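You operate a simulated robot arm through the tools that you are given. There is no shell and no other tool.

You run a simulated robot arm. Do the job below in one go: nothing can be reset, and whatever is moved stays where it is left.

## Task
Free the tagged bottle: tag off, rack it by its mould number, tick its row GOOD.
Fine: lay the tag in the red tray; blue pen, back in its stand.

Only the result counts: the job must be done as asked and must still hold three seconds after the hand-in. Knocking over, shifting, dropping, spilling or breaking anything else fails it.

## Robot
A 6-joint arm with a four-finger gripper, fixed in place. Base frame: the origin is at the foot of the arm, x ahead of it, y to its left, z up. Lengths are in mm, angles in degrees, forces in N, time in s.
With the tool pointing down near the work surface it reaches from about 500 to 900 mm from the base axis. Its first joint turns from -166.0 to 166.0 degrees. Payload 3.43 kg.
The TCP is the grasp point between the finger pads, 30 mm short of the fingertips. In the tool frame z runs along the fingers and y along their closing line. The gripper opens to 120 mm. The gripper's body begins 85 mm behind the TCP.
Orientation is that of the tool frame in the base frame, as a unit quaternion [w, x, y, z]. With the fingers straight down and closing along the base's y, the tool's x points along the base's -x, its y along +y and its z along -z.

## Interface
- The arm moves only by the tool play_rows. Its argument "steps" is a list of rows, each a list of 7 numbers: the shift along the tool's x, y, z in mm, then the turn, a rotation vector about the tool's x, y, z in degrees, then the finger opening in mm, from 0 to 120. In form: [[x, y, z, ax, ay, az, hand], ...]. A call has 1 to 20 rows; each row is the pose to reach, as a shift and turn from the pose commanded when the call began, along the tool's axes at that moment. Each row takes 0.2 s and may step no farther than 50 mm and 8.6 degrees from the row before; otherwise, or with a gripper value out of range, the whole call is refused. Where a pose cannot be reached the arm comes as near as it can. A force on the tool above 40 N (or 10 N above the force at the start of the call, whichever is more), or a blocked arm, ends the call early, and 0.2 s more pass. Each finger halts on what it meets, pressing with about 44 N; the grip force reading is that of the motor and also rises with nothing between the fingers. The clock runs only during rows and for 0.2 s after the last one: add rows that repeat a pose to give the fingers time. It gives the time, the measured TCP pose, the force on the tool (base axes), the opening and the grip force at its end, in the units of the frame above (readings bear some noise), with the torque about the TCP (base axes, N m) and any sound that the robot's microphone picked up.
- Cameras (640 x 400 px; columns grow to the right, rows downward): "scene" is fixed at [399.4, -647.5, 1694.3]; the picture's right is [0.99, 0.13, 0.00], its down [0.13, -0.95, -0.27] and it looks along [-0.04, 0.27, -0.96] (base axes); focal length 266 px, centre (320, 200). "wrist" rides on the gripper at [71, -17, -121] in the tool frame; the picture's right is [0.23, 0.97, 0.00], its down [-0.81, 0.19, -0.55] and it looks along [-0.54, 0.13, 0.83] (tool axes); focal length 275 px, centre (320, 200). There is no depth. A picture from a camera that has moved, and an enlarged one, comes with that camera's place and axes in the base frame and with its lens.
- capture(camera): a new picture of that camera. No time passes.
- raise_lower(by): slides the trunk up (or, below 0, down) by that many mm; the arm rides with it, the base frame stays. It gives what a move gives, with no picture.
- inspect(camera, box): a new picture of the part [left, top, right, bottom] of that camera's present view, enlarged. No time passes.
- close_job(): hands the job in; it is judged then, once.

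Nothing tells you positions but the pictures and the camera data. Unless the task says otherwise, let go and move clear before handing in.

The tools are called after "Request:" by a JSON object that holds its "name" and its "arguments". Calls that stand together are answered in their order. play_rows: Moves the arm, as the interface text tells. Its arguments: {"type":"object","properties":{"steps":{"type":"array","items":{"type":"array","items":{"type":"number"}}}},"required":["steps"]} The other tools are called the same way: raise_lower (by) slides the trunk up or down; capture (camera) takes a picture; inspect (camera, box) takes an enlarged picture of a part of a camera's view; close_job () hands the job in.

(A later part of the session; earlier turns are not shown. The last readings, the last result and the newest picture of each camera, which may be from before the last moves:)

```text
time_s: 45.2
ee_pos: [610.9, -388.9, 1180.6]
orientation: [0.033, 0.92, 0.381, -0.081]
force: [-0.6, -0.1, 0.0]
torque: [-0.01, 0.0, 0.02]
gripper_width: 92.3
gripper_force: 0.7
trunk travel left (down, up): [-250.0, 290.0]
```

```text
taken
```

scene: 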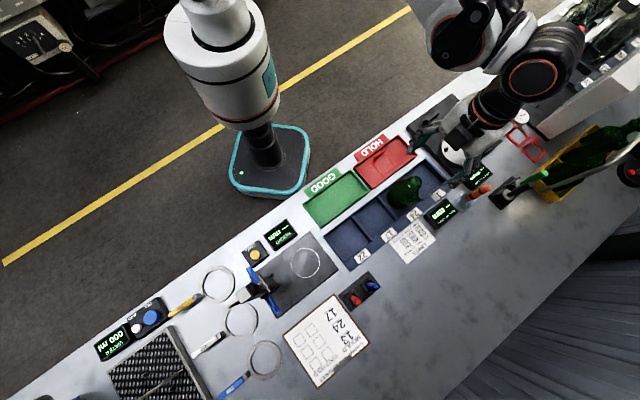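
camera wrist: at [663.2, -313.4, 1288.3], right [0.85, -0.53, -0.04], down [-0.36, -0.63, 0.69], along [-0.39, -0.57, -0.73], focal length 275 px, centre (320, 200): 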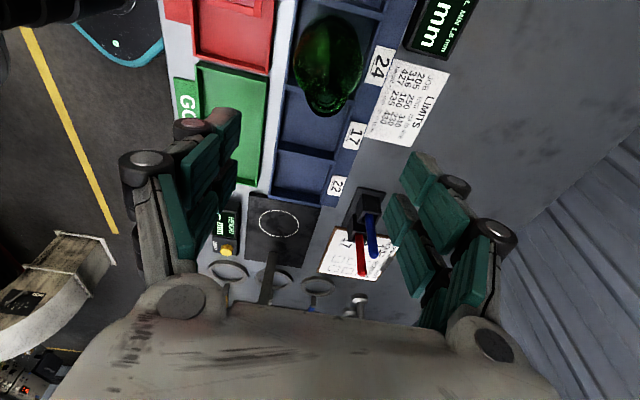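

The bottle stands in slot 24. Next I'll hover above the blue pen, whose top I estimate at p -90, q 837, z 1035.

Request:
{"name": "play_rows", "arguments": {"steps": [[-29, 16, 5, 0, 1.2, 0, 92], [-59, 33, 15, 0, 2.5, 0, 92], [-88, 49, 27, 0, 3.7, 0, 85], [-117, 65, 40, 0, 5, 0, 75], [-147, 82, 53, 0, 6.2, 0, 65], [-176, 98, 66, 0, 7.5, 0, 60], [-206, 114, 79, 0, 8.7, 0, 60], [-234.6, 130.5, 92.2, 0, 10, 0, 60], [-234.6, 130.5, 92.2, 0, 10, 0, 60]]}}

Request:
{"name": "capture", "arguments": {"camera": "wrist"}}

Request:
{"name": "capture", "arguments": {"camera": "scene"}}

Request:
{"name": "inspect", "arguments": {"camera": "wrist", "box": [240, 60, 420, 240]}}

Request:
{"name": "inspect", "arguments": {"camera": "scene", "box": [375, 160, 455, 240]}}

```text
time_s: 47.2
ee_pos: [528.1, -656.7, 1128.7]
orientation: [0.0, 0.924, 0.383, 0.0]
force: [0.0, 0.7, 0.2]
torque: [0.01, 0.03, 0.0]
gripper_width: 60.1
gripper_force: 0.0
trunk travel left (down, up): [-250.0, 290.0]
```

```text
taken
camera wrist: at [567.4, -594.3, 1250.1], right [0.85, -0.53, 0.0], down [-0.44, -0.71, 0.55], along [-0.29, -0.47, -0.83], focal length 275 px, centre (320, 200)
```

wrist: 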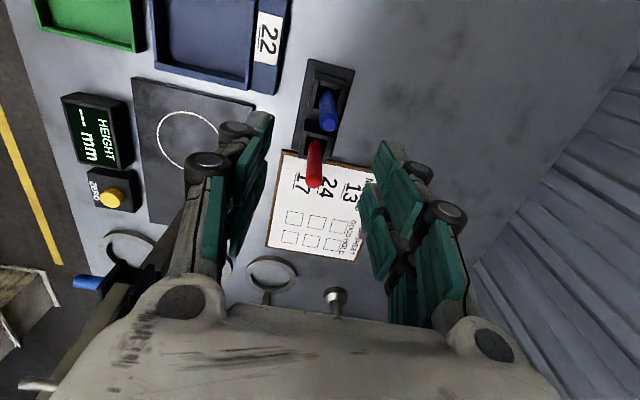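

```text
taken
```

scene: 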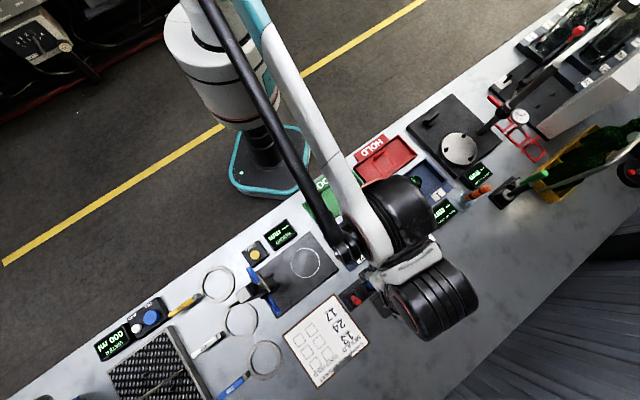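

```text
2.22 times, centred on (330, 150) of wrist
camera zoom: at [567.4, -594.3, 1250.1], right [0.85, -0.53, 0.0], down [-0.44, -0.71, 0.55], along [-0.29, -0.47, -0.83], focal length 612 px, centre (298, 311)
```

zoom: 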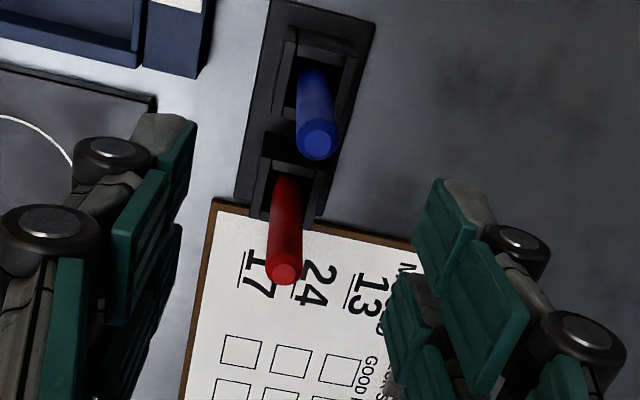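

```text
5.00 times, centred on (415, 200) of scene
camera zoom: at [399.4, -647.5, 1694.3], right [0.99, 0.13, 0.0], down [0.13, -0.95, -0.27], along [-0.04, 0.27, -0.96], focal length 1330 px, centre (-155, 200)
```

zoom: 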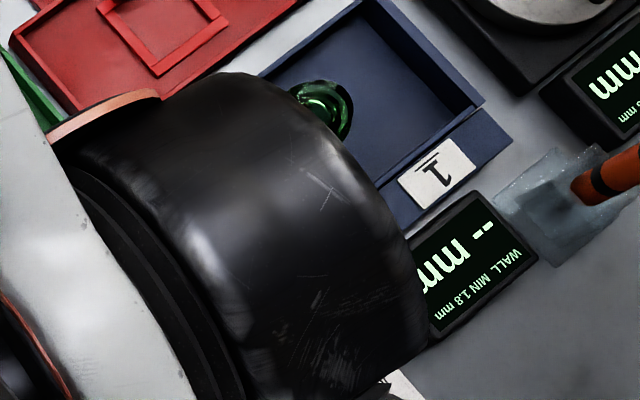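

Request:
{"name": "play_rows", "arguments": {"steps": [[1.8, 3, 15, 0, 0, 0, 50], [3.5, 6, 32, 0, 0, 0, 40], [3.5, 6, 48, 0, 0, 0, 36], [3.5, 6, 48, 0, 0, 0, 36]]}}

Request:
{"name": "capture", "arguments": {"camera": "wrist"}}

Request:
{"name": "inspect", "arguments": {"camera": "wrist", "box": [260, 80, 400, 200]}}

```text
time_s: 48.2
ee_pos: [535.9, -659.6, 1081.3]
orientation: [0.0, 0.924, 0.382, -0.001]
force: [0.5, 0.4, 0.1]
torque: [0.0, -0.02, -0.01]
gripper_width: 35.9
gripper_force: 0.0
trunk travel left (down, up): [-250.0, 290.0]
```

```text
taken
camera wrist: at [574.3, -597.2, 1202.4], right [0.85, -0.53, 0.0], down [-0.44, -0.71, 0.55], along [-0.29, -0.47, -0.83], focal length 275 px, centre (320, 200)
```

wrist: 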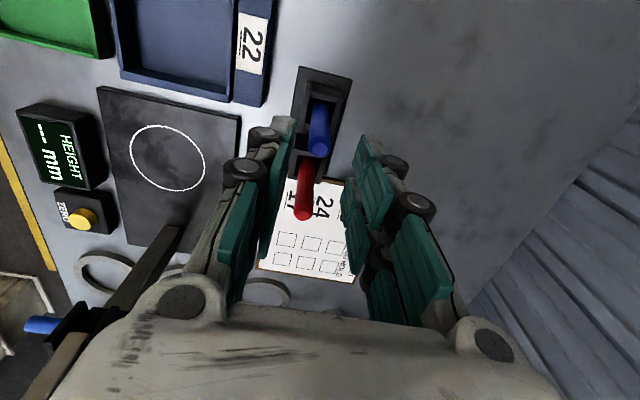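

```text
3.33 times, centred on (330, 140) of wrist
camera zoom: at [574.3, -597.2, 1202.4], right [0.85, -0.53, 0.0], down [-0.44, -0.71, 0.55], along [-0.29, -0.47, -0.83], focal length 918 px, centre (287, 400)
```

zoom: 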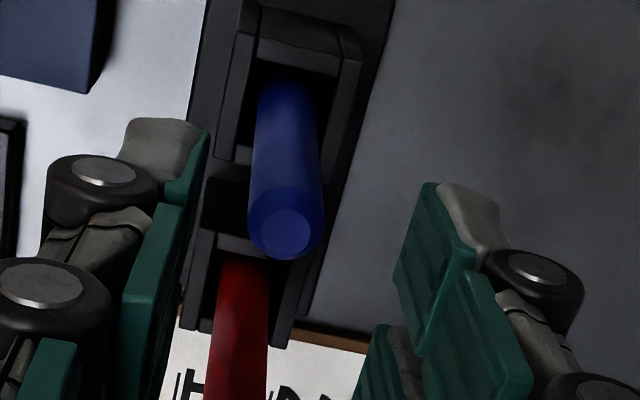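

The TCP is directly over the blue pen. I'll descend so the pads straddle its upper part above the socket.

Request:
{"name": "play_rows", "arguments": {"steps": [[0, 0, 20, 0, 0, 0, 36], [0, 0, 40, 0, 0, 0, 36], [0, 0, 60, 0, 0, 0, 36], [0, 0, 76, 0, 0, 0, 36], [0, 0, 76, 0, 0, 0, 36]]}}

Request:
{"name": "capture", "arguments": {"camera": "wrist"}}

Request:
{"name": "inspect", "arguments": {"camera": "wrist", "box": [260, 80, 400, 240]}}

Request:
{"name": "inspect", "arguments": {"camera": "scene", "box": [320, 240, 440, 360]}}

```text
time_s: 49.4
ee_pos: [535.1, -659.6, 1003.5]
orientation: [0.0, 0.924, 0.383, 0.0]
force: [-0.3, -0.3, 0.6]
torque: [0.01, 0.01, -0.03]
gripper_width: 35.9
gripper_force: 0.0
trunk travel left (down, up): [-250.0, 290.0]
```

```text
taken
camera wrist: at [574.3, -597.4, 1125.7], right [0.85, -0.53, 0.0], down [-0.44, -0.71, 0.55], along [-0.29, -0.47, -0.83], focal length 275 px, centre (320, 200)
```

wrist: 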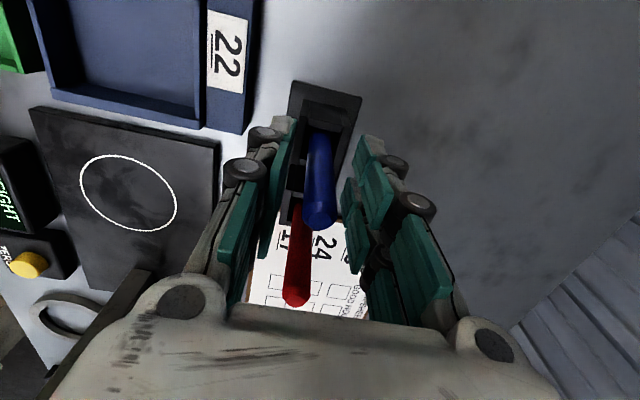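

```text
2.50 times, centred on (330, 160) of wrist
camera zoom: at [574.3, -597.4, 1125.7], right [0.85, -0.53, 0.0], down [-0.44, -0.71, 0.55], along [-0.29, -0.47, -0.83], focal length 688 px, centre (295, 300)
```

zoom: 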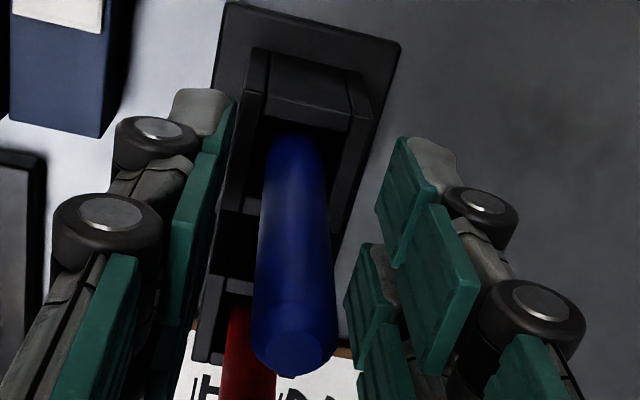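

```text
3.33 times, centred on (380, 300) of scene
camera zoom: at [399.4, -647.5, 1694.3], right [0.99, 0.13, 0.0], down [0.13, -0.95, -0.27], along [-0.04, 0.27, -0.96], focal length 886 px, centre (120, -133)
```

zoom: 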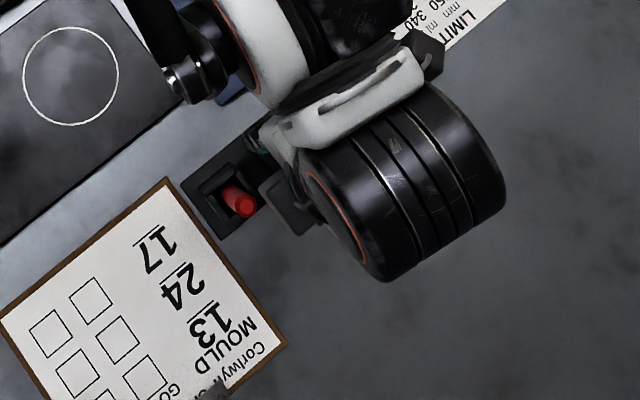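

Request:
{"name": "play_rows", "arguments": {"steps": [[0, 0, 0, 0, 0, 0, 28], [0, 0, 0, 0, 0, 0, 22], [0, 0, 0, 0, 0, 0, 18], [0, 0, 0, 0, 0, 0, 15], [0, 0, 0, 0, 0, 0, 12], [0, 0, 0, 0, 0, 0, 9], [0, 0, 0, 0, 0, 0, 7]]}}

Request:
{"name": "inspect", "arguments": {"camera": "wrist", "box": [260, 80, 400, 240]}}

```text
time_s: 51.0
ee_pos: [535.7, -660.7, 1004.8]
orientation: [0.001, 0.924, 0.383, 0.001]
force: [0.1, 0.5, -0.3]
torque: [0.02, 0.01, 0.0]
gripper_width: 10.6
gripper_force: 43.7
trunk travel left (down, up): [-250.0, 290.0]
```

```text
2.50 times, centred on (330, 160) of wrist
camera zoom: at [574.3, -597.4, 1126.0], right [0.85, -0.53, 0.0], down [-0.44, -0.71, 0.55], along [-0.29, -0.47, -0.83], focal length 688 px, centre (295, 300)
```

zoom: 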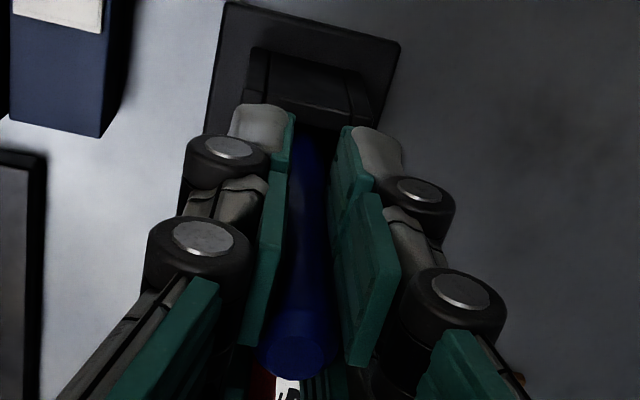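

The pen is gripped at 10.6 mm. I'll lift it straight out of the socket.

Request:
{"name": "play_rows", "arguments": {"steps": [[0, 0, -10, 0, 0, 0, 5], [0, 0, -25, 0, 0, 0, 5], [0, 0, -45, 0, 0, 0, 5], [0, 0, -70, 0, 0, 0, 5], [0, 0, -100, 0, 0, 0, 5], [0, 0, -130, 0, 0, 0, 5], [0, 0, -150, 0, 0, 0, 5]]}}

Request:
{"name": "capture", "arguments": {"camera": "wrist"}}

Request:
{"name": "capture", "arguments": {"camera": "scene"}}

Request:
{"name": "inspect", "arguments": {"camera": "wrist", "box": [240, 60, 400, 240]}}

Request:
{"name": "inspect", "arguments": {"camera": "scene", "box": [320, 240, 420, 360]}}

```text
time_s: 52.6
ee_pos: [535.2, -658.1, 1153.7]
orientation: [0.0, 0.924, 0.382, 0.0]
force: [-0.1, 1.0, -0.4]
torque: [0.0, 0.04, 0.01]
gripper_width: 10.3
gripper_force: 43.7
trunk travel left (down, up): [-250.0, 290.0]
```

```text
taken
camera wrist: at [573.2, -596.2, 1276.1], right [0.85, -0.53, 0.0], down [-0.44, -0.71, 0.55], along [-0.29, -0.47, -0.83], focal length 275 px, centre (320, 200)
```

wrist: 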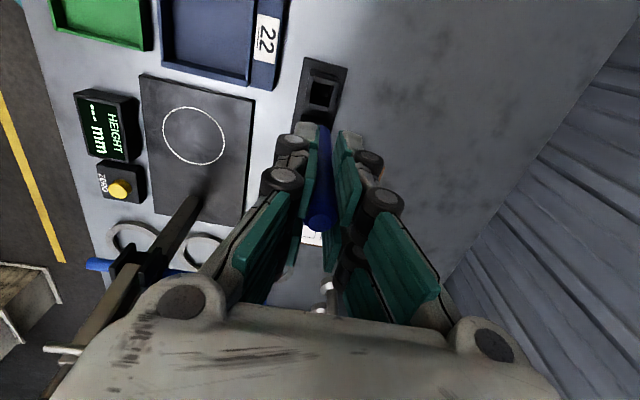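

```text
taken
```

scene: 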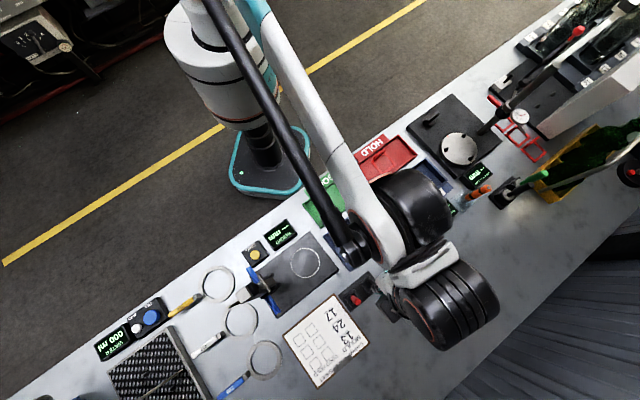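

```text
2.22 times, centred on (320, 150) of wrist
camera zoom: at [573.2, -596.2, 1276.1], right [0.85, -0.53, 0.0], down [-0.44, -0.71, 0.55], along [-0.29, -0.47, -0.83], focal length 612 px, centre (320, 311)
```

zoom: 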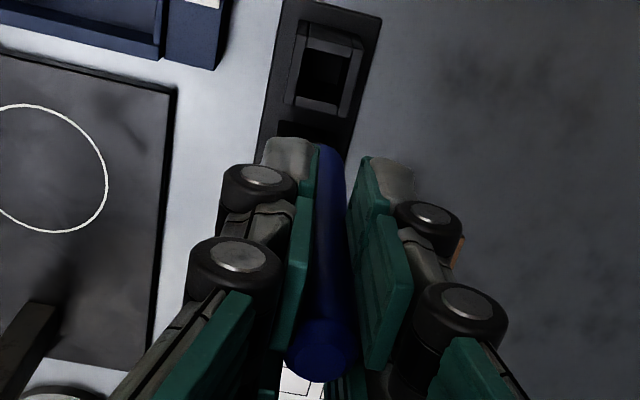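

```text
3.33 times, centred on (370, 300) of scene
camera zoom: at [399.4, -647.5, 1694.3], right [0.99, 0.13, 0.0], down [0.13, -0.95, -0.27], along [-0.04, 0.27, -0.96], focal length 886 px, centre (153, -133)
```

zoom: 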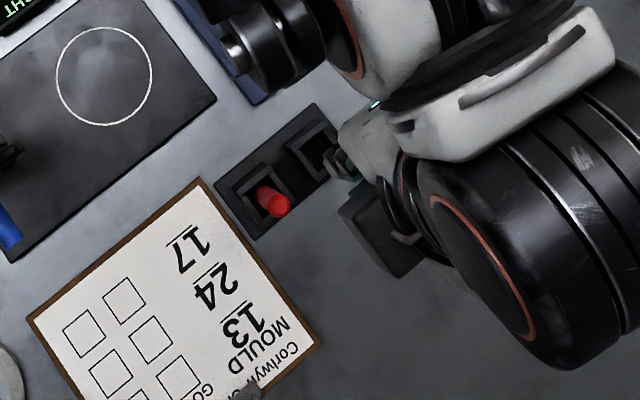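

The pen is out, with its lower end about 93 mm below the TCP. I'll carry it over to the sheet, leaning the wrist away from both the gauge and the reach limit, and hover above the row 24 GOOD box.

Request:
{"name": "play_rows", "arguments": {"steps": [[-35, 1, 0, -3, -4, 0, 5], [-70, 3, 0, -6, -8, 0, 5], [-105, 5, 0, -9, -12, 0, 5], [-135, 6, 5, -12, -16, 0, 5], [-163.5, 8, 15, -15, -20, 0, 5], [-163.5, 8, 45, -15, -20, 0, 5], [-163.5, 8, 75, -15, -20, 0, 5], [-163.5, 8, 75, -15, -20, 0, 5]]}}

Request:
{"name": "capture", "arguments": {"camera": "wrist"}}

Request:
{"name": "capture", "arguments": {"camera": "scene"}}

Request:
{"name": "inspect", "arguments": {"camera": "wrist", "box": [240, 40, 440, 220]}}

Request:
{"name": "inspect", "arguments": {"camera": "scene", "box": [270, 280, 390, 390]}}

```text
time_s: 54.4
ee_pos: [423.9, -781.4, 1080.8]
orientation: [0.186, 0.902, 0.373, -0.11]
force: [-0.3, -0.3, -0.5]
torque: [-0.01, 0.01, 0.0]
gripper_width: 10.6
gripper_force: 44.2
trunk travel left (down, up): [-250.0, 290.0]
```

```text
taken
camera wrist: at [469.4, -675.0, 1162.0], right [0.86, -0.49, 0.17], down [-0.39, -0.41, 0.82], along [-0.33, -0.77, -0.54], focal length 275 px, centre (320, 200)
```

wrist: 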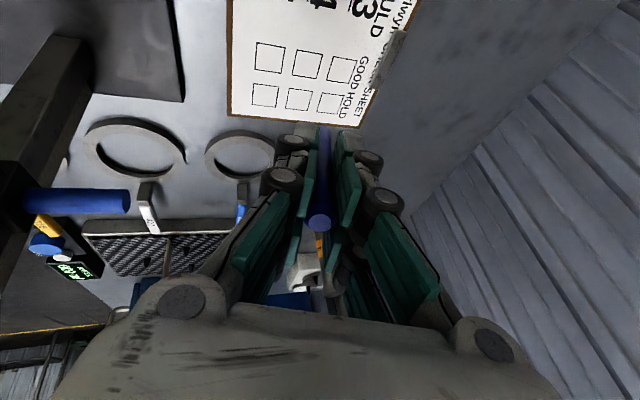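

```text
taken
```

scene: 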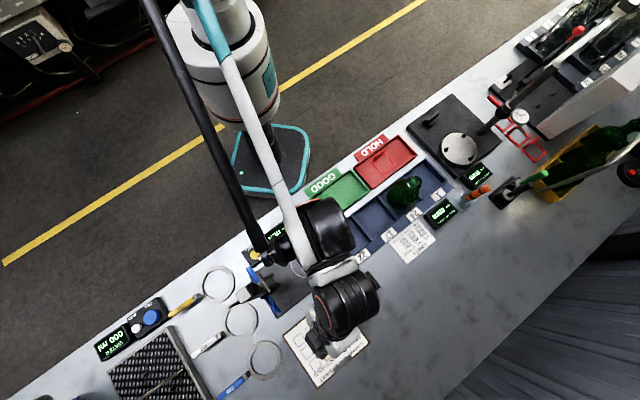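

```text
2.22 times, centred on (340, 130) of wrist
camera zoom: at [469.4, -675.0, 1162.0], right [0.86, -0.49, 0.17], down [-0.39, -0.41, 0.82], along [-0.33, -0.77, -0.54], focal length 612 px, centre (276, 356)
```

zoom: 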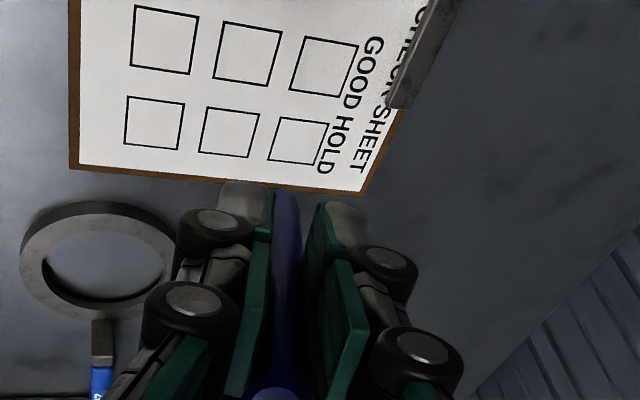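

```text
3.64 times, centred on (330, 335) of scene
camera zoom: at [399.4, -647.5, 1694.3], right [0.99, 0.13, 0.0], down [0.13, -0.95, -0.27], along [-0.04, 0.27, -0.96], focal length 967 px, centre (284, -291)
```

zoom: 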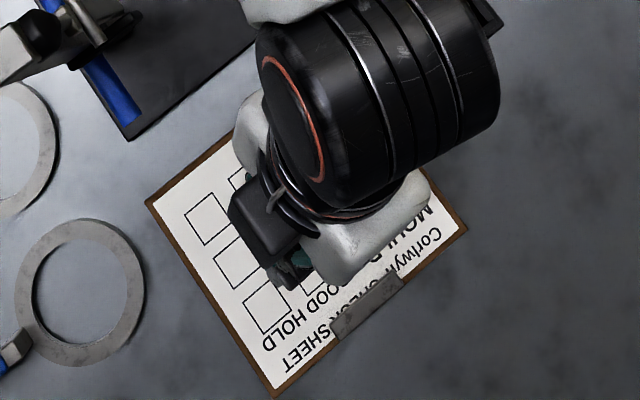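

The pen tip is within about 2 mm of the row 24 GOOD box, the middle box of the row nearest the numbers. I'll lower to just above the paper with a small centring correction.

Request:
{"name": "play_rows", "arguments": {"steps": [[1.6, 1.8, 0, 0, 0, 0, 5], [11.7, -5.8, 27, 0, 0, 0, 5], [18.5, -10.9, 45.2, 0, 0, 0, 5], [25.9, -16.5, 65.2, 0, 0, 0, 5], [25.9, -16.5, 65.2, 0, 0, 0, 5]]}}

Request:
{"name": "capture", "arguments": {"camera": "wrist"}}

Request:
{"name": "inspect", "arguments": {"camera": "wrist", "box": [250, 60, 390, 180]}}

Request:
{"name": "inspect", "arguments": {"camera": "scene", "box": [270, 280, 390, 390]}}

```text
time_s: 55.6
ee_pos: [428.5, -781.9, 1006.6]
orientation: [0.186, 0.902, 0.373, -0.11]
force: [0.9, -0.9, -0.6]
torque: [0.01, -0.02, 0.02]
gripper_width: 10.3
gripper_force: 44.1
trunk travel left (down, up): [-250.0, 290.0]
```

```text
taken
camera wrist: at [473.3, -675.3, 1089.3], right [0.86, -0.49, 0.17], down [-0.39, -0.41, 0.82], along [-0.33, -0.77, -0.54], focal length 275 px, centre (320, 200)
```

wrist: 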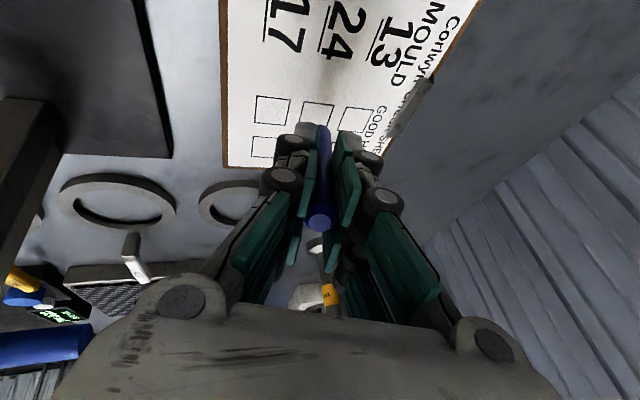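

```text
3.33 times, centred on (320, 120) of wrist
camera zoom: at [473.3, -675.3, 1089.3], right [0.86, -0.49, 0.17], down [-0.39, -0.41, 0.82], along [-0.33, -0.77, -0.54], focal length 918 px, centre (320, 467)
```

zoom: 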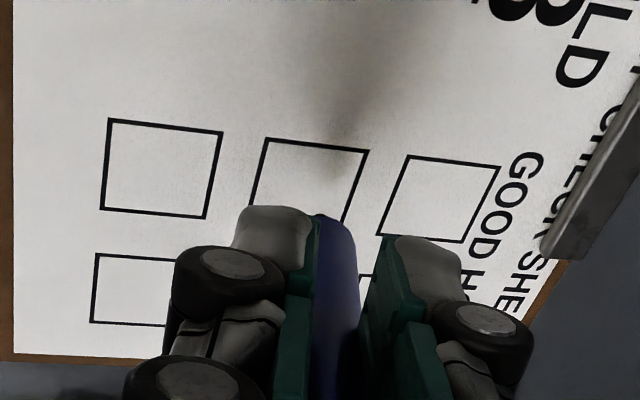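

```text
3.64 times, centred on (330, 335) of scene
camera zoom: at [399.4, -647.5, 1694.3], right [0.99, 0.13, 0.0], down [0.13, -0.95, -0.27], along [-0.04, 0.27, -0.96], focal length 967 px, centre (284, -291)
```

zoom: 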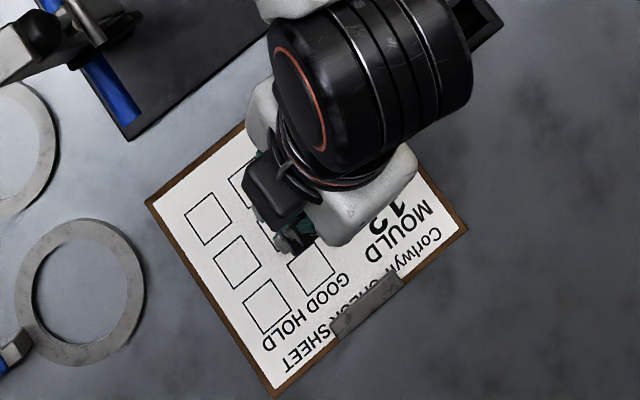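

The tip sits over the box interior with about 14 mm to go. I'll lower gradually and watch the force.

Request:
{"name": "play_rows", "arguments": {"steps": [[0.7, -1.3, 4.9, 0, 0, 0, 5], [1.5, -2.63, 9.74, 0, 0, 0, 5], [1.5, -2.63, 9.74, 0, 0, 0, 5]]}}

Request:
{"name": "inspect", "arguments": {"camera": "wrist", "box": [250, 60, 390, 180]}}

```text
time_s: 56.4
ee_pos: [427.1, -781.2, 997.3]
orientation: [0.185, 0.903, 0.372, -0.11]
force: [0.5, 0.0, -1.3]
torque: [-0.03, 0.01, -0.01]
gripper_width: 10.5
gripper_force: 43.8
trunk travel left (down, up): [-250.0, 290.0]
```

```text
3.33 times, centred on (320, 120) of wrist
camera zoom: at [471.5, -676.2, 1079.5], right [0.86, -0.49, 0.17], down [-0.39, -0.41, 0.82], along [-0.33, -0.77, -0.54], focal length 918 px, centre (320, 467)
```

zoom: 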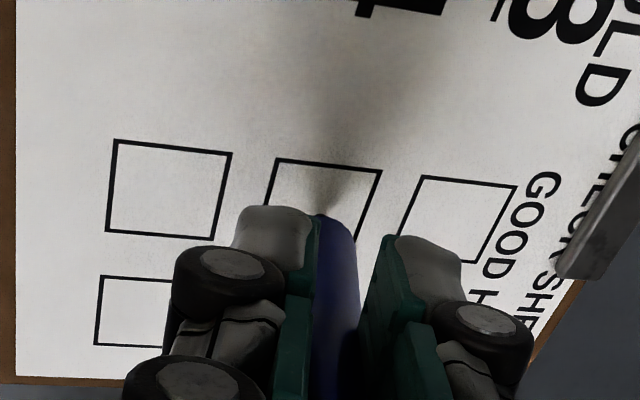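

Request:
{"name": "play_rows", "arguments": {"steps": [[0.34, -0.25, 0.91, 0, 0, 0, 5], [0.68, -0.51, 1.81, 0, 0, 0, 5], [0.68, -0.51, 1.81, 0, 0, 0, 5]]}}

```text
time_s: 57.2
ee_pos: [425.7, -781.8, 996.2]
orientation: [0.185, 0.903, 0.373, -0.11]
force: [0.3, -1.1, 1.8]
torque: [-0.2, 0.01, 0.02]
gripper_width: 10.4
gripper_force: 44.1
trunk travel left (down, up): [-250.0, 290.0]
```

The pen is touching the paper. I'll draw a small tick inside the box with light pressure.

Request:
{"name": "play_rows", "arguments": {"steps": [[0.2, -0.15, 0.54, 0, 0, 0, 5], [-0.83, -2.13, 0.37, 0, 0, 0, 5], [-1.86, -4.1, 0.2, 0, 0, 0, 5], [-3.31, -0.99, 1.61, 0, 0, 0, 5], [-4.66, 2.22, 3.02, 0, 0, 0, 5], [-6.11, 5.33, 4.43, 0, 0, 0, 5]]}}

Request:
{"name": "inspect", "arguments": {"camera": "wrist", "box": [250, 60, 390, 180]}}

```text
time_s: 58.6
ee_pos: [423.7, -790.0, 996.2]
orientation: [0.187, 0.902, 0.373, -0.11]
force: [-1.9, 4.0, 11.6]
torque: [-0.1, 0.11, -0.08]
gripper_width: 10.4
gripper_force: 44.5
trunk travel left (down, up): [-250.0, 290.0]
```

```text
3.33 times, centred on (320, 120) of wrist
camera zoom: at [469.6, -683.4, 1077.5], right [0.86, -0.49, 0.17], down [-0.4, -0.41, 0.82], along [-0.33, -0.77, -0.54], focal length 918 px, centre (320, 467)
```

zoom: 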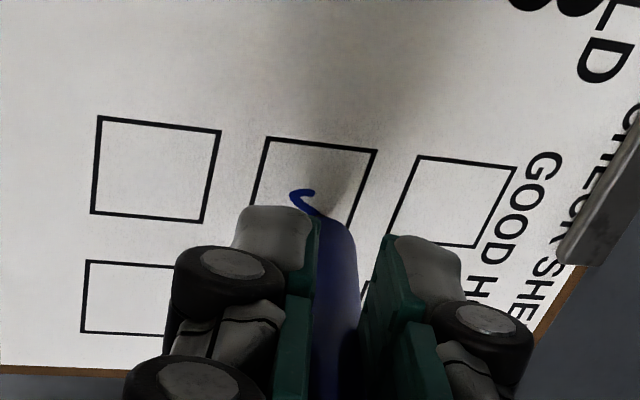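

Blue ink appears inside the box. I'll lift off and check the mark.

Request:
{"name": "play_rows", "arguments": {"steps": [[-3.4, 2.5, -9.1, 0, 0, 0, 5], [-10.1, 7.6, -27.2, 0, 0, 0, 5], [-23.7, 17.8, -63.4, 0, 0, 0, 5], [-37.2, 27.9, -99.7, 0, 0, 0, 5]]}}

Request:
{"name": "capture", "arguments": {"camera": "wrist"}}

Request:
{"name": "inspect", "arguments": {"camera": "wrist", "box": [230, 0, 390, 120]}}

```text
time_s: 59.6
ee_pos: [424.6, -791.7, 1103.7]
orientation: [0.186, 0.902, 0.374, -0.111]
force: [-0.2, 0.0, -0.3]
torque: [0.02, -0.01, 0.0]
gripper_width: 10.5
gripper_force: 44.4
trunk travel left (down, up): [-250.0, 290.0]
```

```text
taken
camera wrist: at [470.3, -684.8, 1186.2], right [0.86, -0.49, 0.17], down [-0.39, -0.41, 0.82], along [-0.33, -0.77, -0.54], focal length 275 px, centre (320, 200)
```

wrist: 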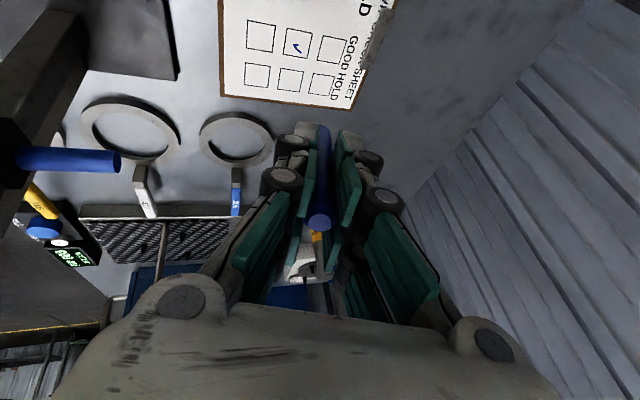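

```text
3.33 times, centred on (310, 60) of wrist
camera zoom: at [470.3, -684.8, 1186.2], right [0.86, -0.49, 0.17], down [-0.39, -0.41, 0.82], along [-0.33, -0.77, -0.54], focal length 918 px, centre (353, 667)
```

zoom: 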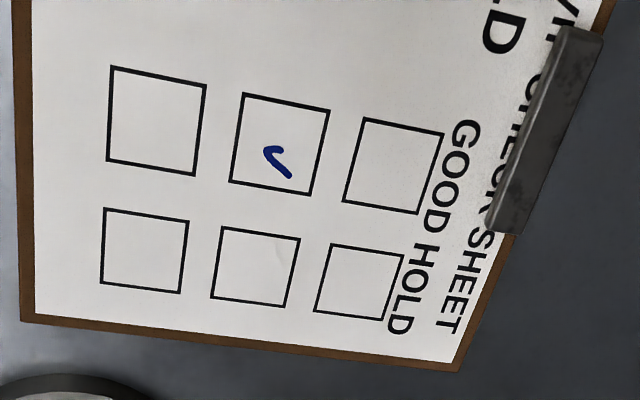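

The tick sits cleanly in the row 24 GOOD box. I'll carry the pen back to the pose above its socket by retracing the summed moves.

Request:
{"name": "play_rows", "arguments": {"steps": [[-8.45, 6.34, -22.66, 0, 0, 0, 5], [-16.9, 12.68, -45.3, 0, 0, 0, 5], [20.6, 11.58, -59.6, 3, 4, 0, 5], [58, 9.52, -74.1, 6, 8, 0, 5], [95.4, 7.45, -88.7, 9.75, 13, 0, 5], [123.5, 5.9, -99.6, 12.75, 17, 0, 5], [143.2, 5.0, -106.7, 15, 20, 0, 5], [143.2, 5.0, -106.7, 15, 20, 0, 5]]}}

Request:
{"name": "capture", "arguments": {"camera": "wrist"}}

Request:
{"name": "inspect", "arguments": {"camera": "wrist", "box": [240, 60, 400, 240]}}

Request:
{"name": "inspect", "arguments": {"camera": "scene", "box": [320, 240, 420, 360]}}

```text
time_s: 61.4
ee_pos: [535.7, -660.7, 1154.3]
orientation: [0.001, 0.924, 0.383, 0.0]
force: [0.5, 0.4, -0.9]
torque: [-0.01, -0.01, -0.01]
gripper_width: 10.4
gripper_force: 44.4
trunk travel left (down, up): [-250.0, 290.0]
```

```text
taken
camera wrist: at [574.1, -597.8, 1275.5], right [0.85, -0.53, 0.0], down [-0.44, -0.71, 0.55], along [-0.29, -0.47, -0.83], focal length 275 px, centre (320, 200)
```

wrist: 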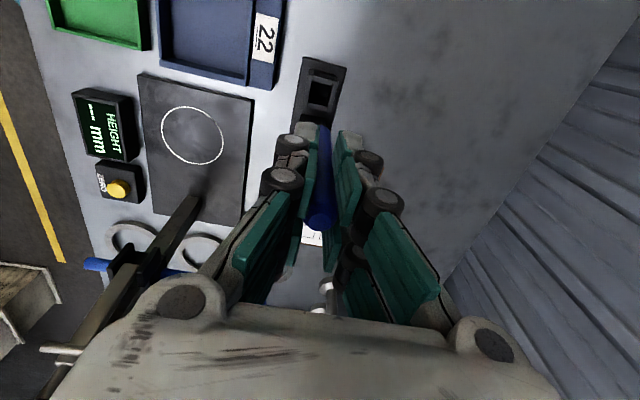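

```text
2.22 times, centred on (320, 150) of wrist
camera zoom: at [574.1, -597.8, 1275.5], right [0.85, -0.53, 0.0], down [-0.44, -0.71, 0.55], along [-0.29, -0.47, -0.83], focal length 612 px, centre (320, 311)
```

zoom: 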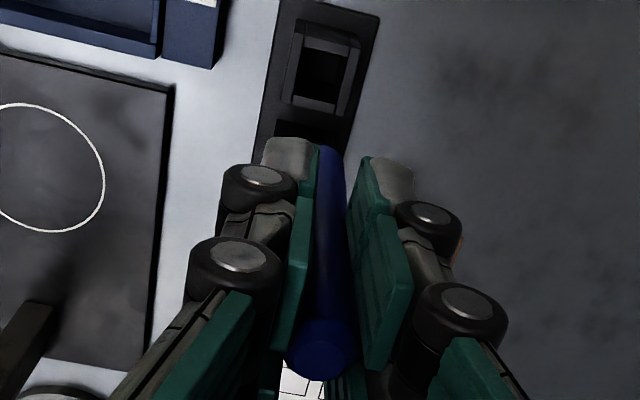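

```text
3.33 times, centred on (370, 300) of scene
camera zoom: at [399.4, -647.5, 1694.3], right [0.99, 0.13, 0.0], down [0.13, -0.95, -0.27], along [-0.04, 0.27, -0.96], focal length 886 px, centre (153, -133)
```

zoom: 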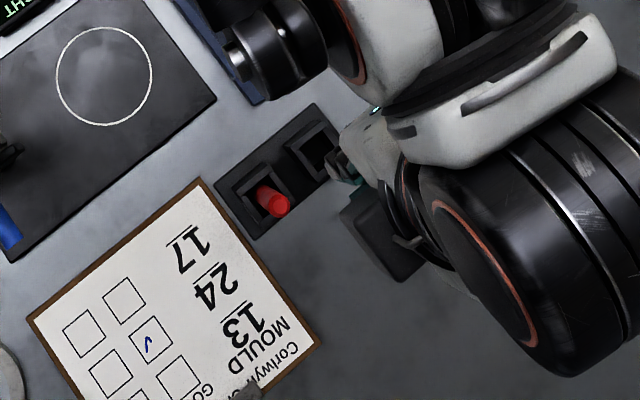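

The pose matches the original lift-out pose. I'll lower the pen toward the socket, pausing just above its mouth.

Request:
{"name": "play_rows", "arguments": {"steps": [[0, 0, 25, 0, 0, 0, 5], [0, 0, 50, 0, 0, 0, 5], [0, 0, 75, 0, 0, 0, 5], [0, 0, 88, 0, 0, 0, 5], [0, 0, 88, 0, 0, 0, 5]]}}

Request:
{"name": "inspect", "arguments": {"camera": "wrist", "box": [260, 60, 400, 180]}}

Request:
{"name": "inspect", "arguments": {"camera": "scene", "box": [335, 250, 405, 330]}}

```text
time_s: 62.6
ee_pos: [534.8, -657.9, 1064.7]
orientation: [0.0, 0.924, 0.383, 0.0]
force: [0.0, 0.1, 0.0]
torque: [-0.02, -0.01, -0.02]
gripper_width: 10.3
gripper_force: 44.2
trunk travel left (down, up): [-250.0, 290.0]
```

```text
3.33 times, centred on (330, 120) of wrist
camera zoom: at [573.7, -595.7, 1186.1], right [0.85, -0.53, 0.0], down [-0.44, -0.71, 0.55], along [-0.29, -0.47, -0.83], focal length 918 px, centre (287, 467)
```

zoom: 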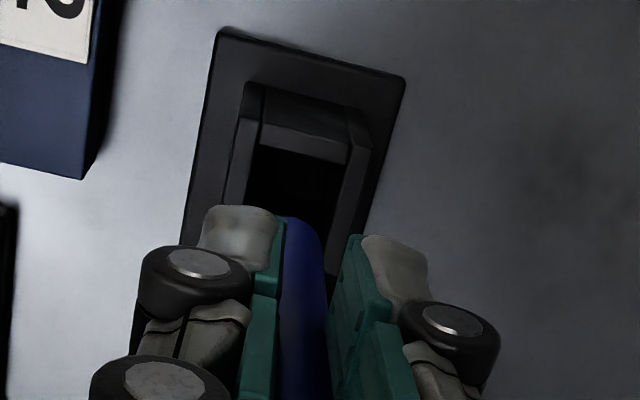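

```text
5.00 times, centred on (370, 290) of scene
camera zoom: at [399.4, -647.5, 1694.3], right [0.99, 0.13, 0.0], down [0.13, -0.95, -0.27], along [-0.04, 0.27, -0.96], focal length 1330 px, centre (70, -250)
```

zoom: 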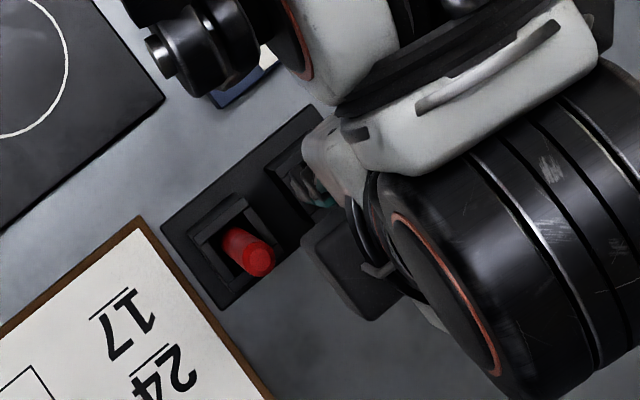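

The socket mouth is about 24 mm wide and the 10 mm pen is aligned with it. I'll insert it slowly.

Request:
{"name": "play_rows", "arguments": {"steps": [[0, 0, 10, 0, 0, 0, 5], [0, 0, 20, 0, 0, 0, 5], [0, 0, 30, 0, 0, 0, 5], [0, 0, 40, 0, 0, 0, 5], [0, 0, 50, 0, 0, 0, 5], [0, 0, 56, 0, 0, 0, 5], [0, 0, 60, 0, 0, 0, 5], [0, 0, 60, 0, 0, 0, 5]]}}

Request:
{"name": "inspect", "arguments": {"camera": "wrist", "box": [260, 60, 400, 240]}}

```text
time_s: 64.4
ee_pos: [534.7, -659.4, 1005.2]
orientation: [0.0, 0.923, 0.384, 0.0]
force: [0.5, 0.1, -0.2]
torque: [-0.03, 0.01, 0.03]
gripper_width: 10.6
gripper_force: 44.2
trunk travel left (down, up): [-250.0, 290.0]
```

```text
2.22 times, centred on (330, 150) of wrist
camera zoom: at [574.4, -597.0, 1127.1], right [0.85, -0.53, 0.0], down [-0.44, -0.71, 0.55], along [-0.29, -0.47, -0.83], focal length 612 px, centre (298, 311)
```

zoom: 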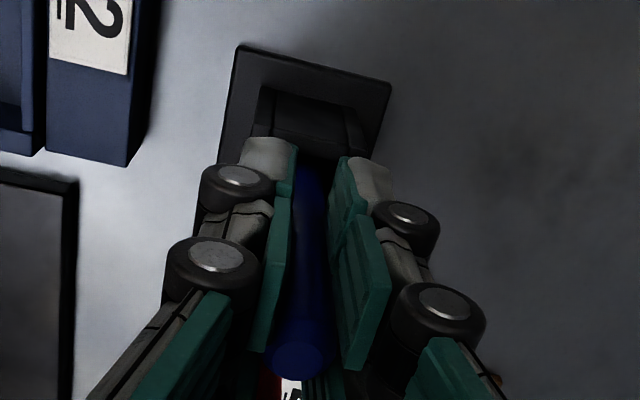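

Request:
{"name": "play_rows", "arguments": {"steps": [[0, 0, 0.8, 0, 0, 0, 5], [0, 0, 1.6, 0, 0, 0, 5], [0, 0, 1.6, 0, 0, 0, 5]]}}

```text
time_s: 65.2
ee_pos: [535.3, -659.4, 1003.9]
orientation: [0.0, 0.924, 0.383, 0.0]
force: [0.3, -1.0, 0.9]
torque: [-0.06, 0.02, 0.01]
gripper_width: 10.3
gripper_force: 43.5
trunk travel left (down, up): [-250.0, 290.0]
```

Request:
{"name": "play_rows", "arguments": {"steps": [[0, 0, 0.5, 0, 0, 0, 5], [0, 0, 1.0, 0, 0, 0, 5], [0, 0, 1.0, 0, 0, 0, 5]]}}

```text
time_s: 66.0
ee_pos: [535.9, -658.0, 1005.0]
orientation: [0.0, 0.924, 0.383, 0.001]
force: [1.2, -1.4, 6.9]
torque: [-0.14, 0.0, -0.01]
gripper_width: 10.4
gripper_force: 44.2
trunk travel left (down, up): [-250.0, 290.0]
```

Bottom contact felt at 7 N, so the pen is seated. I'll ease off slightly and open the fingers gently.

Request:
{"name": "play_rows", "arguments": {"steps": [[0, 0, -0.4, 0, 0, 0, 5], [0, 0, -0.4, 0, 0, 0, 9], [0, 0, -0.4, 0, 0, 0, 11], [0, 0, -0.4, 0, 0, 0, 13], [0, 0, -0.4, 0, 0, 0, 17], [0, 0, -0.4, 0, 0, 0, 24], [0, 0, -0.4, 0, 0, 0, 32], [0, 0, -0.4, 0, 0, 0, 36], [0, 0, -0.4, 0, 0, 0, 36]]}}

Request:
{"name": "inspect", "arguments": {"camera": "wrist", "box": [240, 60, 420, 240]}}

```text
time_s: 68.0
ee_pos: [535.6, -659.0, 1003.8]
orientation: [0.001, 0.924, 0.382, 0.0]
force: [-0.3, 0.0, -0.8]
torque: [0.0, -0.03, 0.01]
gripper_width: 35.6
gripper_force: 0.1
trunk travel left (down, up): [-250.0, 290.0]
```

```text
2.22 times, centred on (330, 150) of wrist
camera zoom: at [574.6, -597.0, 1125.5], right [0.85, -0.53, 0.0], down [-0.44, -0.71, 0.55], along [-0.29, -0.47, -0.83], focal length 612 px, centre (298, 311)
```

zoom: 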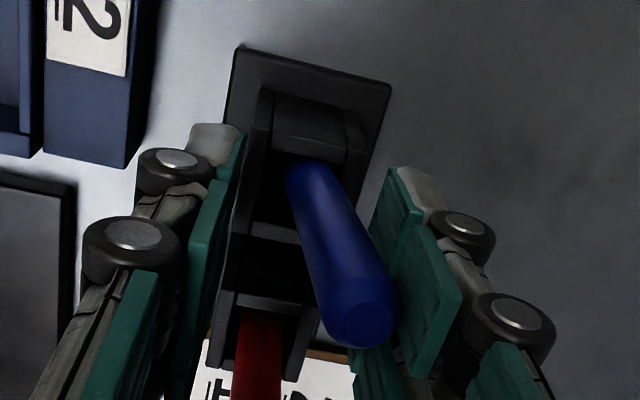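

After release the pen leaned about 7° toward +q against the right finger. The writing drag had probably rotated it slightly in the grip, so its foot went in off-centre. I'll regrip gently, lift it and re-seat it properly.

Request:
{"name": "play_rows", "arguments": {"steps": [[0, 0, 0, 0, 0, 0, 30], [0, 0, 0, 0, 0, 0, 24], [0, 0, 0, 0, 0, 0, 19], [0, 0, 0, 0, 0, 0, 15], [0, 0, 0, 0, 0, 0, 12], [0, 0, 0, 0, 0, 0, 9], [0, 0, 0, 0, 0, 0, 6], [0, 0, 0, 0, 0, 0, 5]]}}

Request:
{"name": "inspect", "arguments": {"camera": "wrist", "box": [240, 60, 420, 240]}}

```text
time_s: 69.8
ee_pos: [535.9, -660.4, 1004.3]
orientation: [0.001, 0.924, 0.382, -0.001]
force: [-0.6, -0.1, 0.5]
torque: [-0.02, -0.04, 0.0]
gripper_width: 13.8
gripper_force: 44.3
trunk travel left (down, up): [-250.0, 290.0]
```

```text
2.22 times, centred on (330, 150) of wrist
camera zoom: at [574.6, -597.0, 1125.5], right [0.85, -0.53, 0.0], down [-0.44, -0.71, 0.55], along [-0.29, -0.47, -0.83], focal length 612 px, centre (298, 311)
```

zoom: 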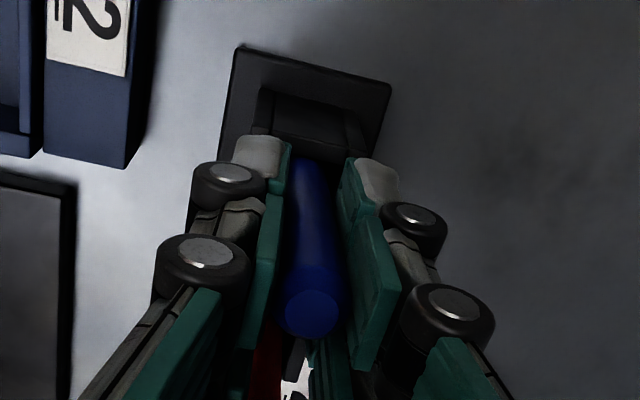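

Request:
{"name": "play_rows", "arguments": {"steps": [[0, 0, -3, 0, 0, 0, 5], [0, 0, -8, 0, 0, 0, 5], [0, 0, -15, 0, 0, 0, 5], [0, 0, -15, 0, 0, 0, 5]]}}

Request:
{"name": "inspect", "arguments": {"camera": "wrist", "box": [240, 60, 420, 240]}}

Request:
{"name": "inspect", "arguments": {"camera": "scene", "box": [335, 250, 405, 330]}}

```text
time_s: 70.8
ee_pos: [536.2, -658.8, 1018.7]
orientation: [0.0, 0.924, 0.382, 0.0]
force: [-1.1, -0.4, -0.7]
torque: [-0.01, -0.01, -0.01]
gripper_width: 14.1
gripper_force: 44.1
trunk travel left (down, up): [-250.0, 290.0]
```

```text
2.22 times, centred on (330, 150) of wrist
camera zoom: at [574.0, -597.2, 1140.5], right [0.85, -0.53, 0.0], down [-0.44, -0.71, 0.55], along [-0.29, -0.47, -0.83], focal length 612 px, centre (298, 311)
```

zoom: 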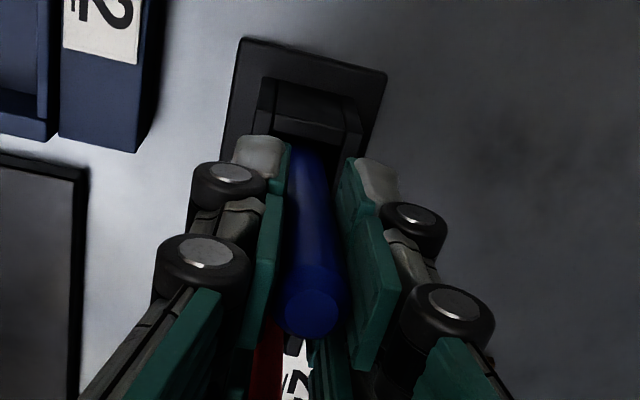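

```text
5.00 times, centred on (370, 290) of scene
camera zoom: at [399.4, -647.5, 1694.3], right [0.99, 0.13, 0.0], down [0.13, -0.95, -0.27], along [-0.04, 0.27, -0.96], focal length 1330 px, centre (70, -250)
```

zoom: 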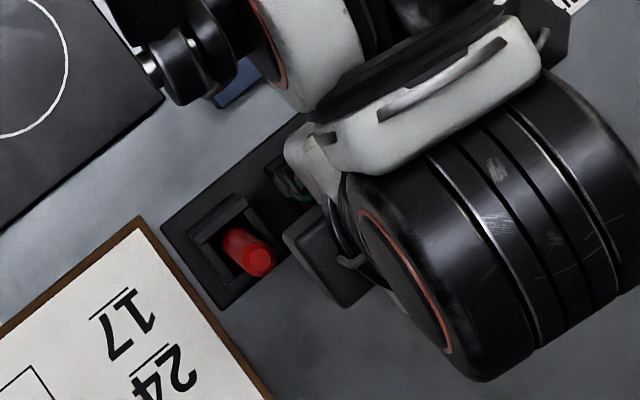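

Request:
{"name": "inspect", "arguments": {"camera": "wrist", "box": [300, 120, 360, 220]}}

Request:
{"name": "inspect", "arguments": {"camera": "wrist", "box": [290, 60, 370, 130]}}

```text
4.00 times, centred on (330, 170) of wrist
camera zoom: at [574.0, -597.2, 1140.5], right [0.85, -0.53, 0.0], down [-0.44, -0.71, 0.55], along [-0.29, -0.47, -0.83], focal length 1101 px, centre (280, 320)
```

zoom: 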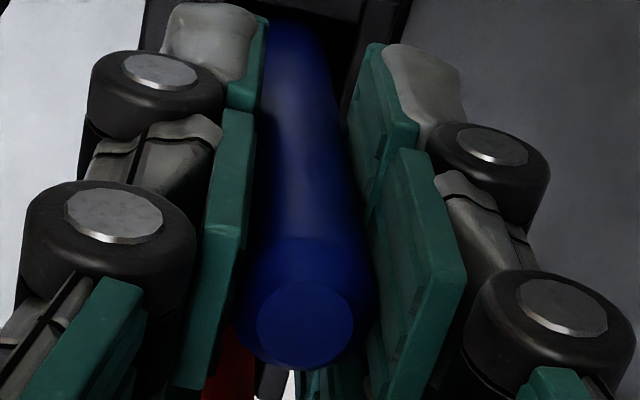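

```text
5.71 times, centred on (330, 95) of wrist
camera zoom: at [574.0, -597.2, 1140.5], right [0.85, -0.53, 0.0], down [-0.44, -0.71, 0.55], along [-0.29, -0.47, -0.83], focal length 1573 px, centre (263, 800)
```

zoom: 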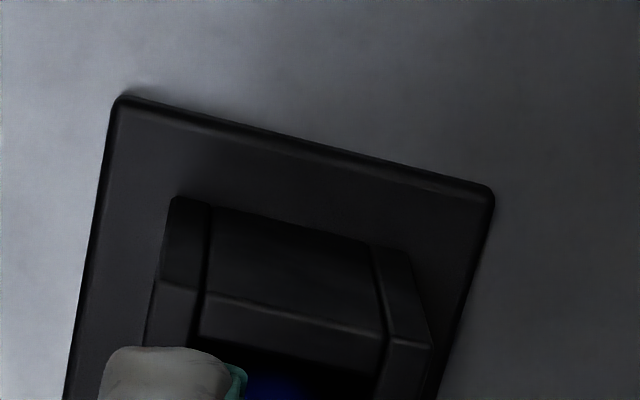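

Request:
{"name": "play_rows", "arguments": {"steps": [[0, 0, -20, 0, 0, 0, 5], [0, 0, -45, 0, 0, 0, 5], [0, 0, -75, 0, 0, 0, 5], [0, 0, -110, 0, 0, 0, 5], [0, 0, -135, 0, 0, 0, 5], [0, 0, -135, 0, 0, 0, 5]]}}

Request:
{"name": "inspect", "arguments": {"camera": "wrist", "box": [240, 60, 400, 240]}}

Request:
{"name": "inspect", "arguments": {"camera": "scene", "box": [335, 250, 405, 330]}}

Request:
{"name": "inspect", "arguments": {"camera": "wrist", "box": [300, 50, 360, 130]}}

```text
time_s: 72.2
ee_pos: [534.5, -660.4, 1155.5]
orientation: [-0.001, 0.924, 0.383, 0.0]
force: [-1.1, -0.7, -1.5]
torque: [0.01, -0.01, -0.03]
gripper_width: 13.9
gripper_force: 43.9
trunk travel left (down, up): [-250.0, 290.0]
```

```text
2.22 times, centred on (320, 150) of wrist
camera zoom: at [574.8, -597.9, 1276.3], right [0.85, -0.53, 0.0], down [-0.44, -0.71, 0.55], along [-0.29, -0.47, -0.83], focal length 612 px, centre (320, 311)
```

zoom: 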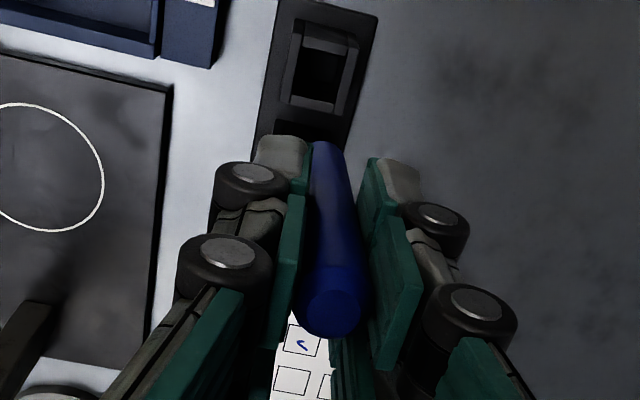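

```text
5.00 times, centred on (370, 290) of scene
camera zoom: at [399.4, -647.5, 1694.3], right [0.99, 0.13, 0.0], down [0.13, -0.95, -0.27], along [-0.04, 0.27, -0.96], focal length 1330 px, centre (70, -250)
```

zoom: 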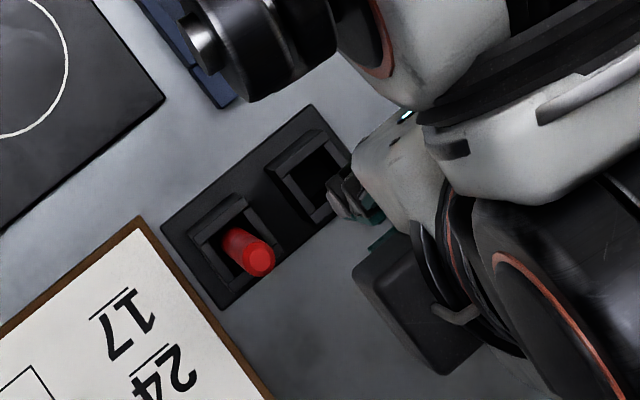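

```text
5.00 times, centred on (330, 90) of wrist
camera zoom: at [574.8, -597.9, 1276.3], right [0.85, -0.53, 0.0], down [-0.44, -0.71, 0.55], along [-0.29, -0.47, -0.83], focal length 1376 px, centre (270, 750)
```

zoom: 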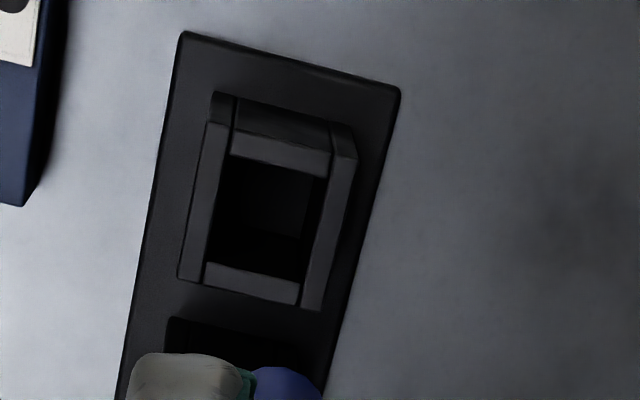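

The pen now leans about 5° toward +p inside the grip, and the socket is a plain 25 mm square well. I'll tilt the tool to bring the pen back to vertical, with its foot over the socket centre.

Request:
{"name": "play_rows", "arguments": {"steps": [[-5, 0.5, 0, 0, 2.4, 0, 5], [-9.9, 1, 0, 0, 4.8, 0, 5], [-9.9, 1, 0, 0, 4.8, 0, 5]]}}

Request:
{"name": "capture", "arguments": {"camera": "wrist"}}

Request:
{"name": "inspect", "arguments": {"camera": "wrist", "box": [280, 80, 380, 240]}}

Request:
{"name": "inspect", "arguments": {"camera": "scene", "box": [335, 250, 405, 330]}}

```text
time_s: 73.0
ee_pos: [530.0, -667.8, 1154.7]
orientation: [-0.016, 0.923, 0.382, 0.039]
force: [-0.1, -0.3, 0.0]
torque: [-0.04, 0.02, -0.01]
gripper_width: 13.9
gripper_force: 44.9
trunk travel left (down, up): [-250.0, 290.0]
```

```text
taken
camera wrist: at [561.0, -612.2, 1281.6], right [0.85, -0.53, 0.02], down [-0.47, -0.74, 0.48], along [-0.24, -0.42, -0.88], focal length 275 px, centre (320, 200)
```

wrist: 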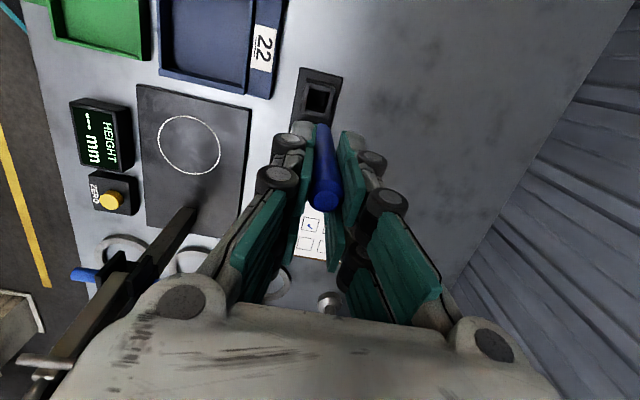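

```text
2.50 times, centred on (330, 160) of wrist
camera zoom: at [561.0, -612.2, 1281.6], right [0.85, -0.53, 0.02], down [-0.47, -0.74, 0.48], along [-0.24, -0.42, -0.88], focal length 688 px, centre (295, 300)
```

zoom: 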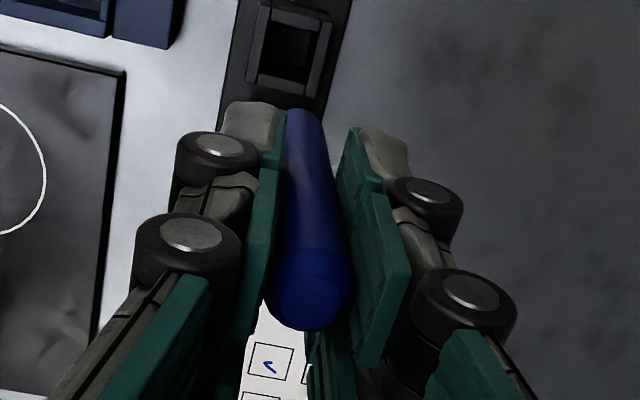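

```text
5.00 times, centred on (370, 290) of scene
camera zoom: at [399.4, -647.5, 1694.3], right [0.99, 0.13, 0.0], down [0.13, -0.95, -0.27], along [-0.04, 0.27, -0.96], focal length 1330 px, centre (70, -250)
```

zoom: 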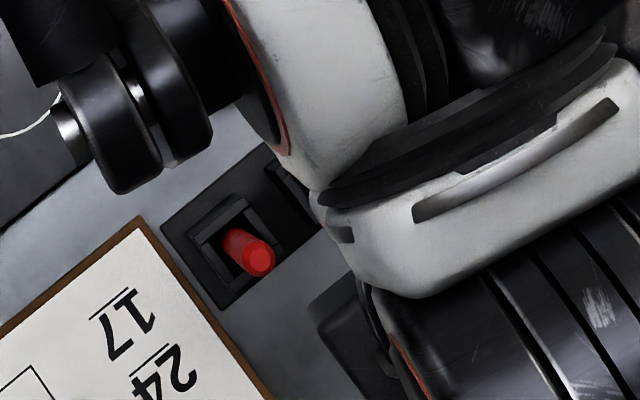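

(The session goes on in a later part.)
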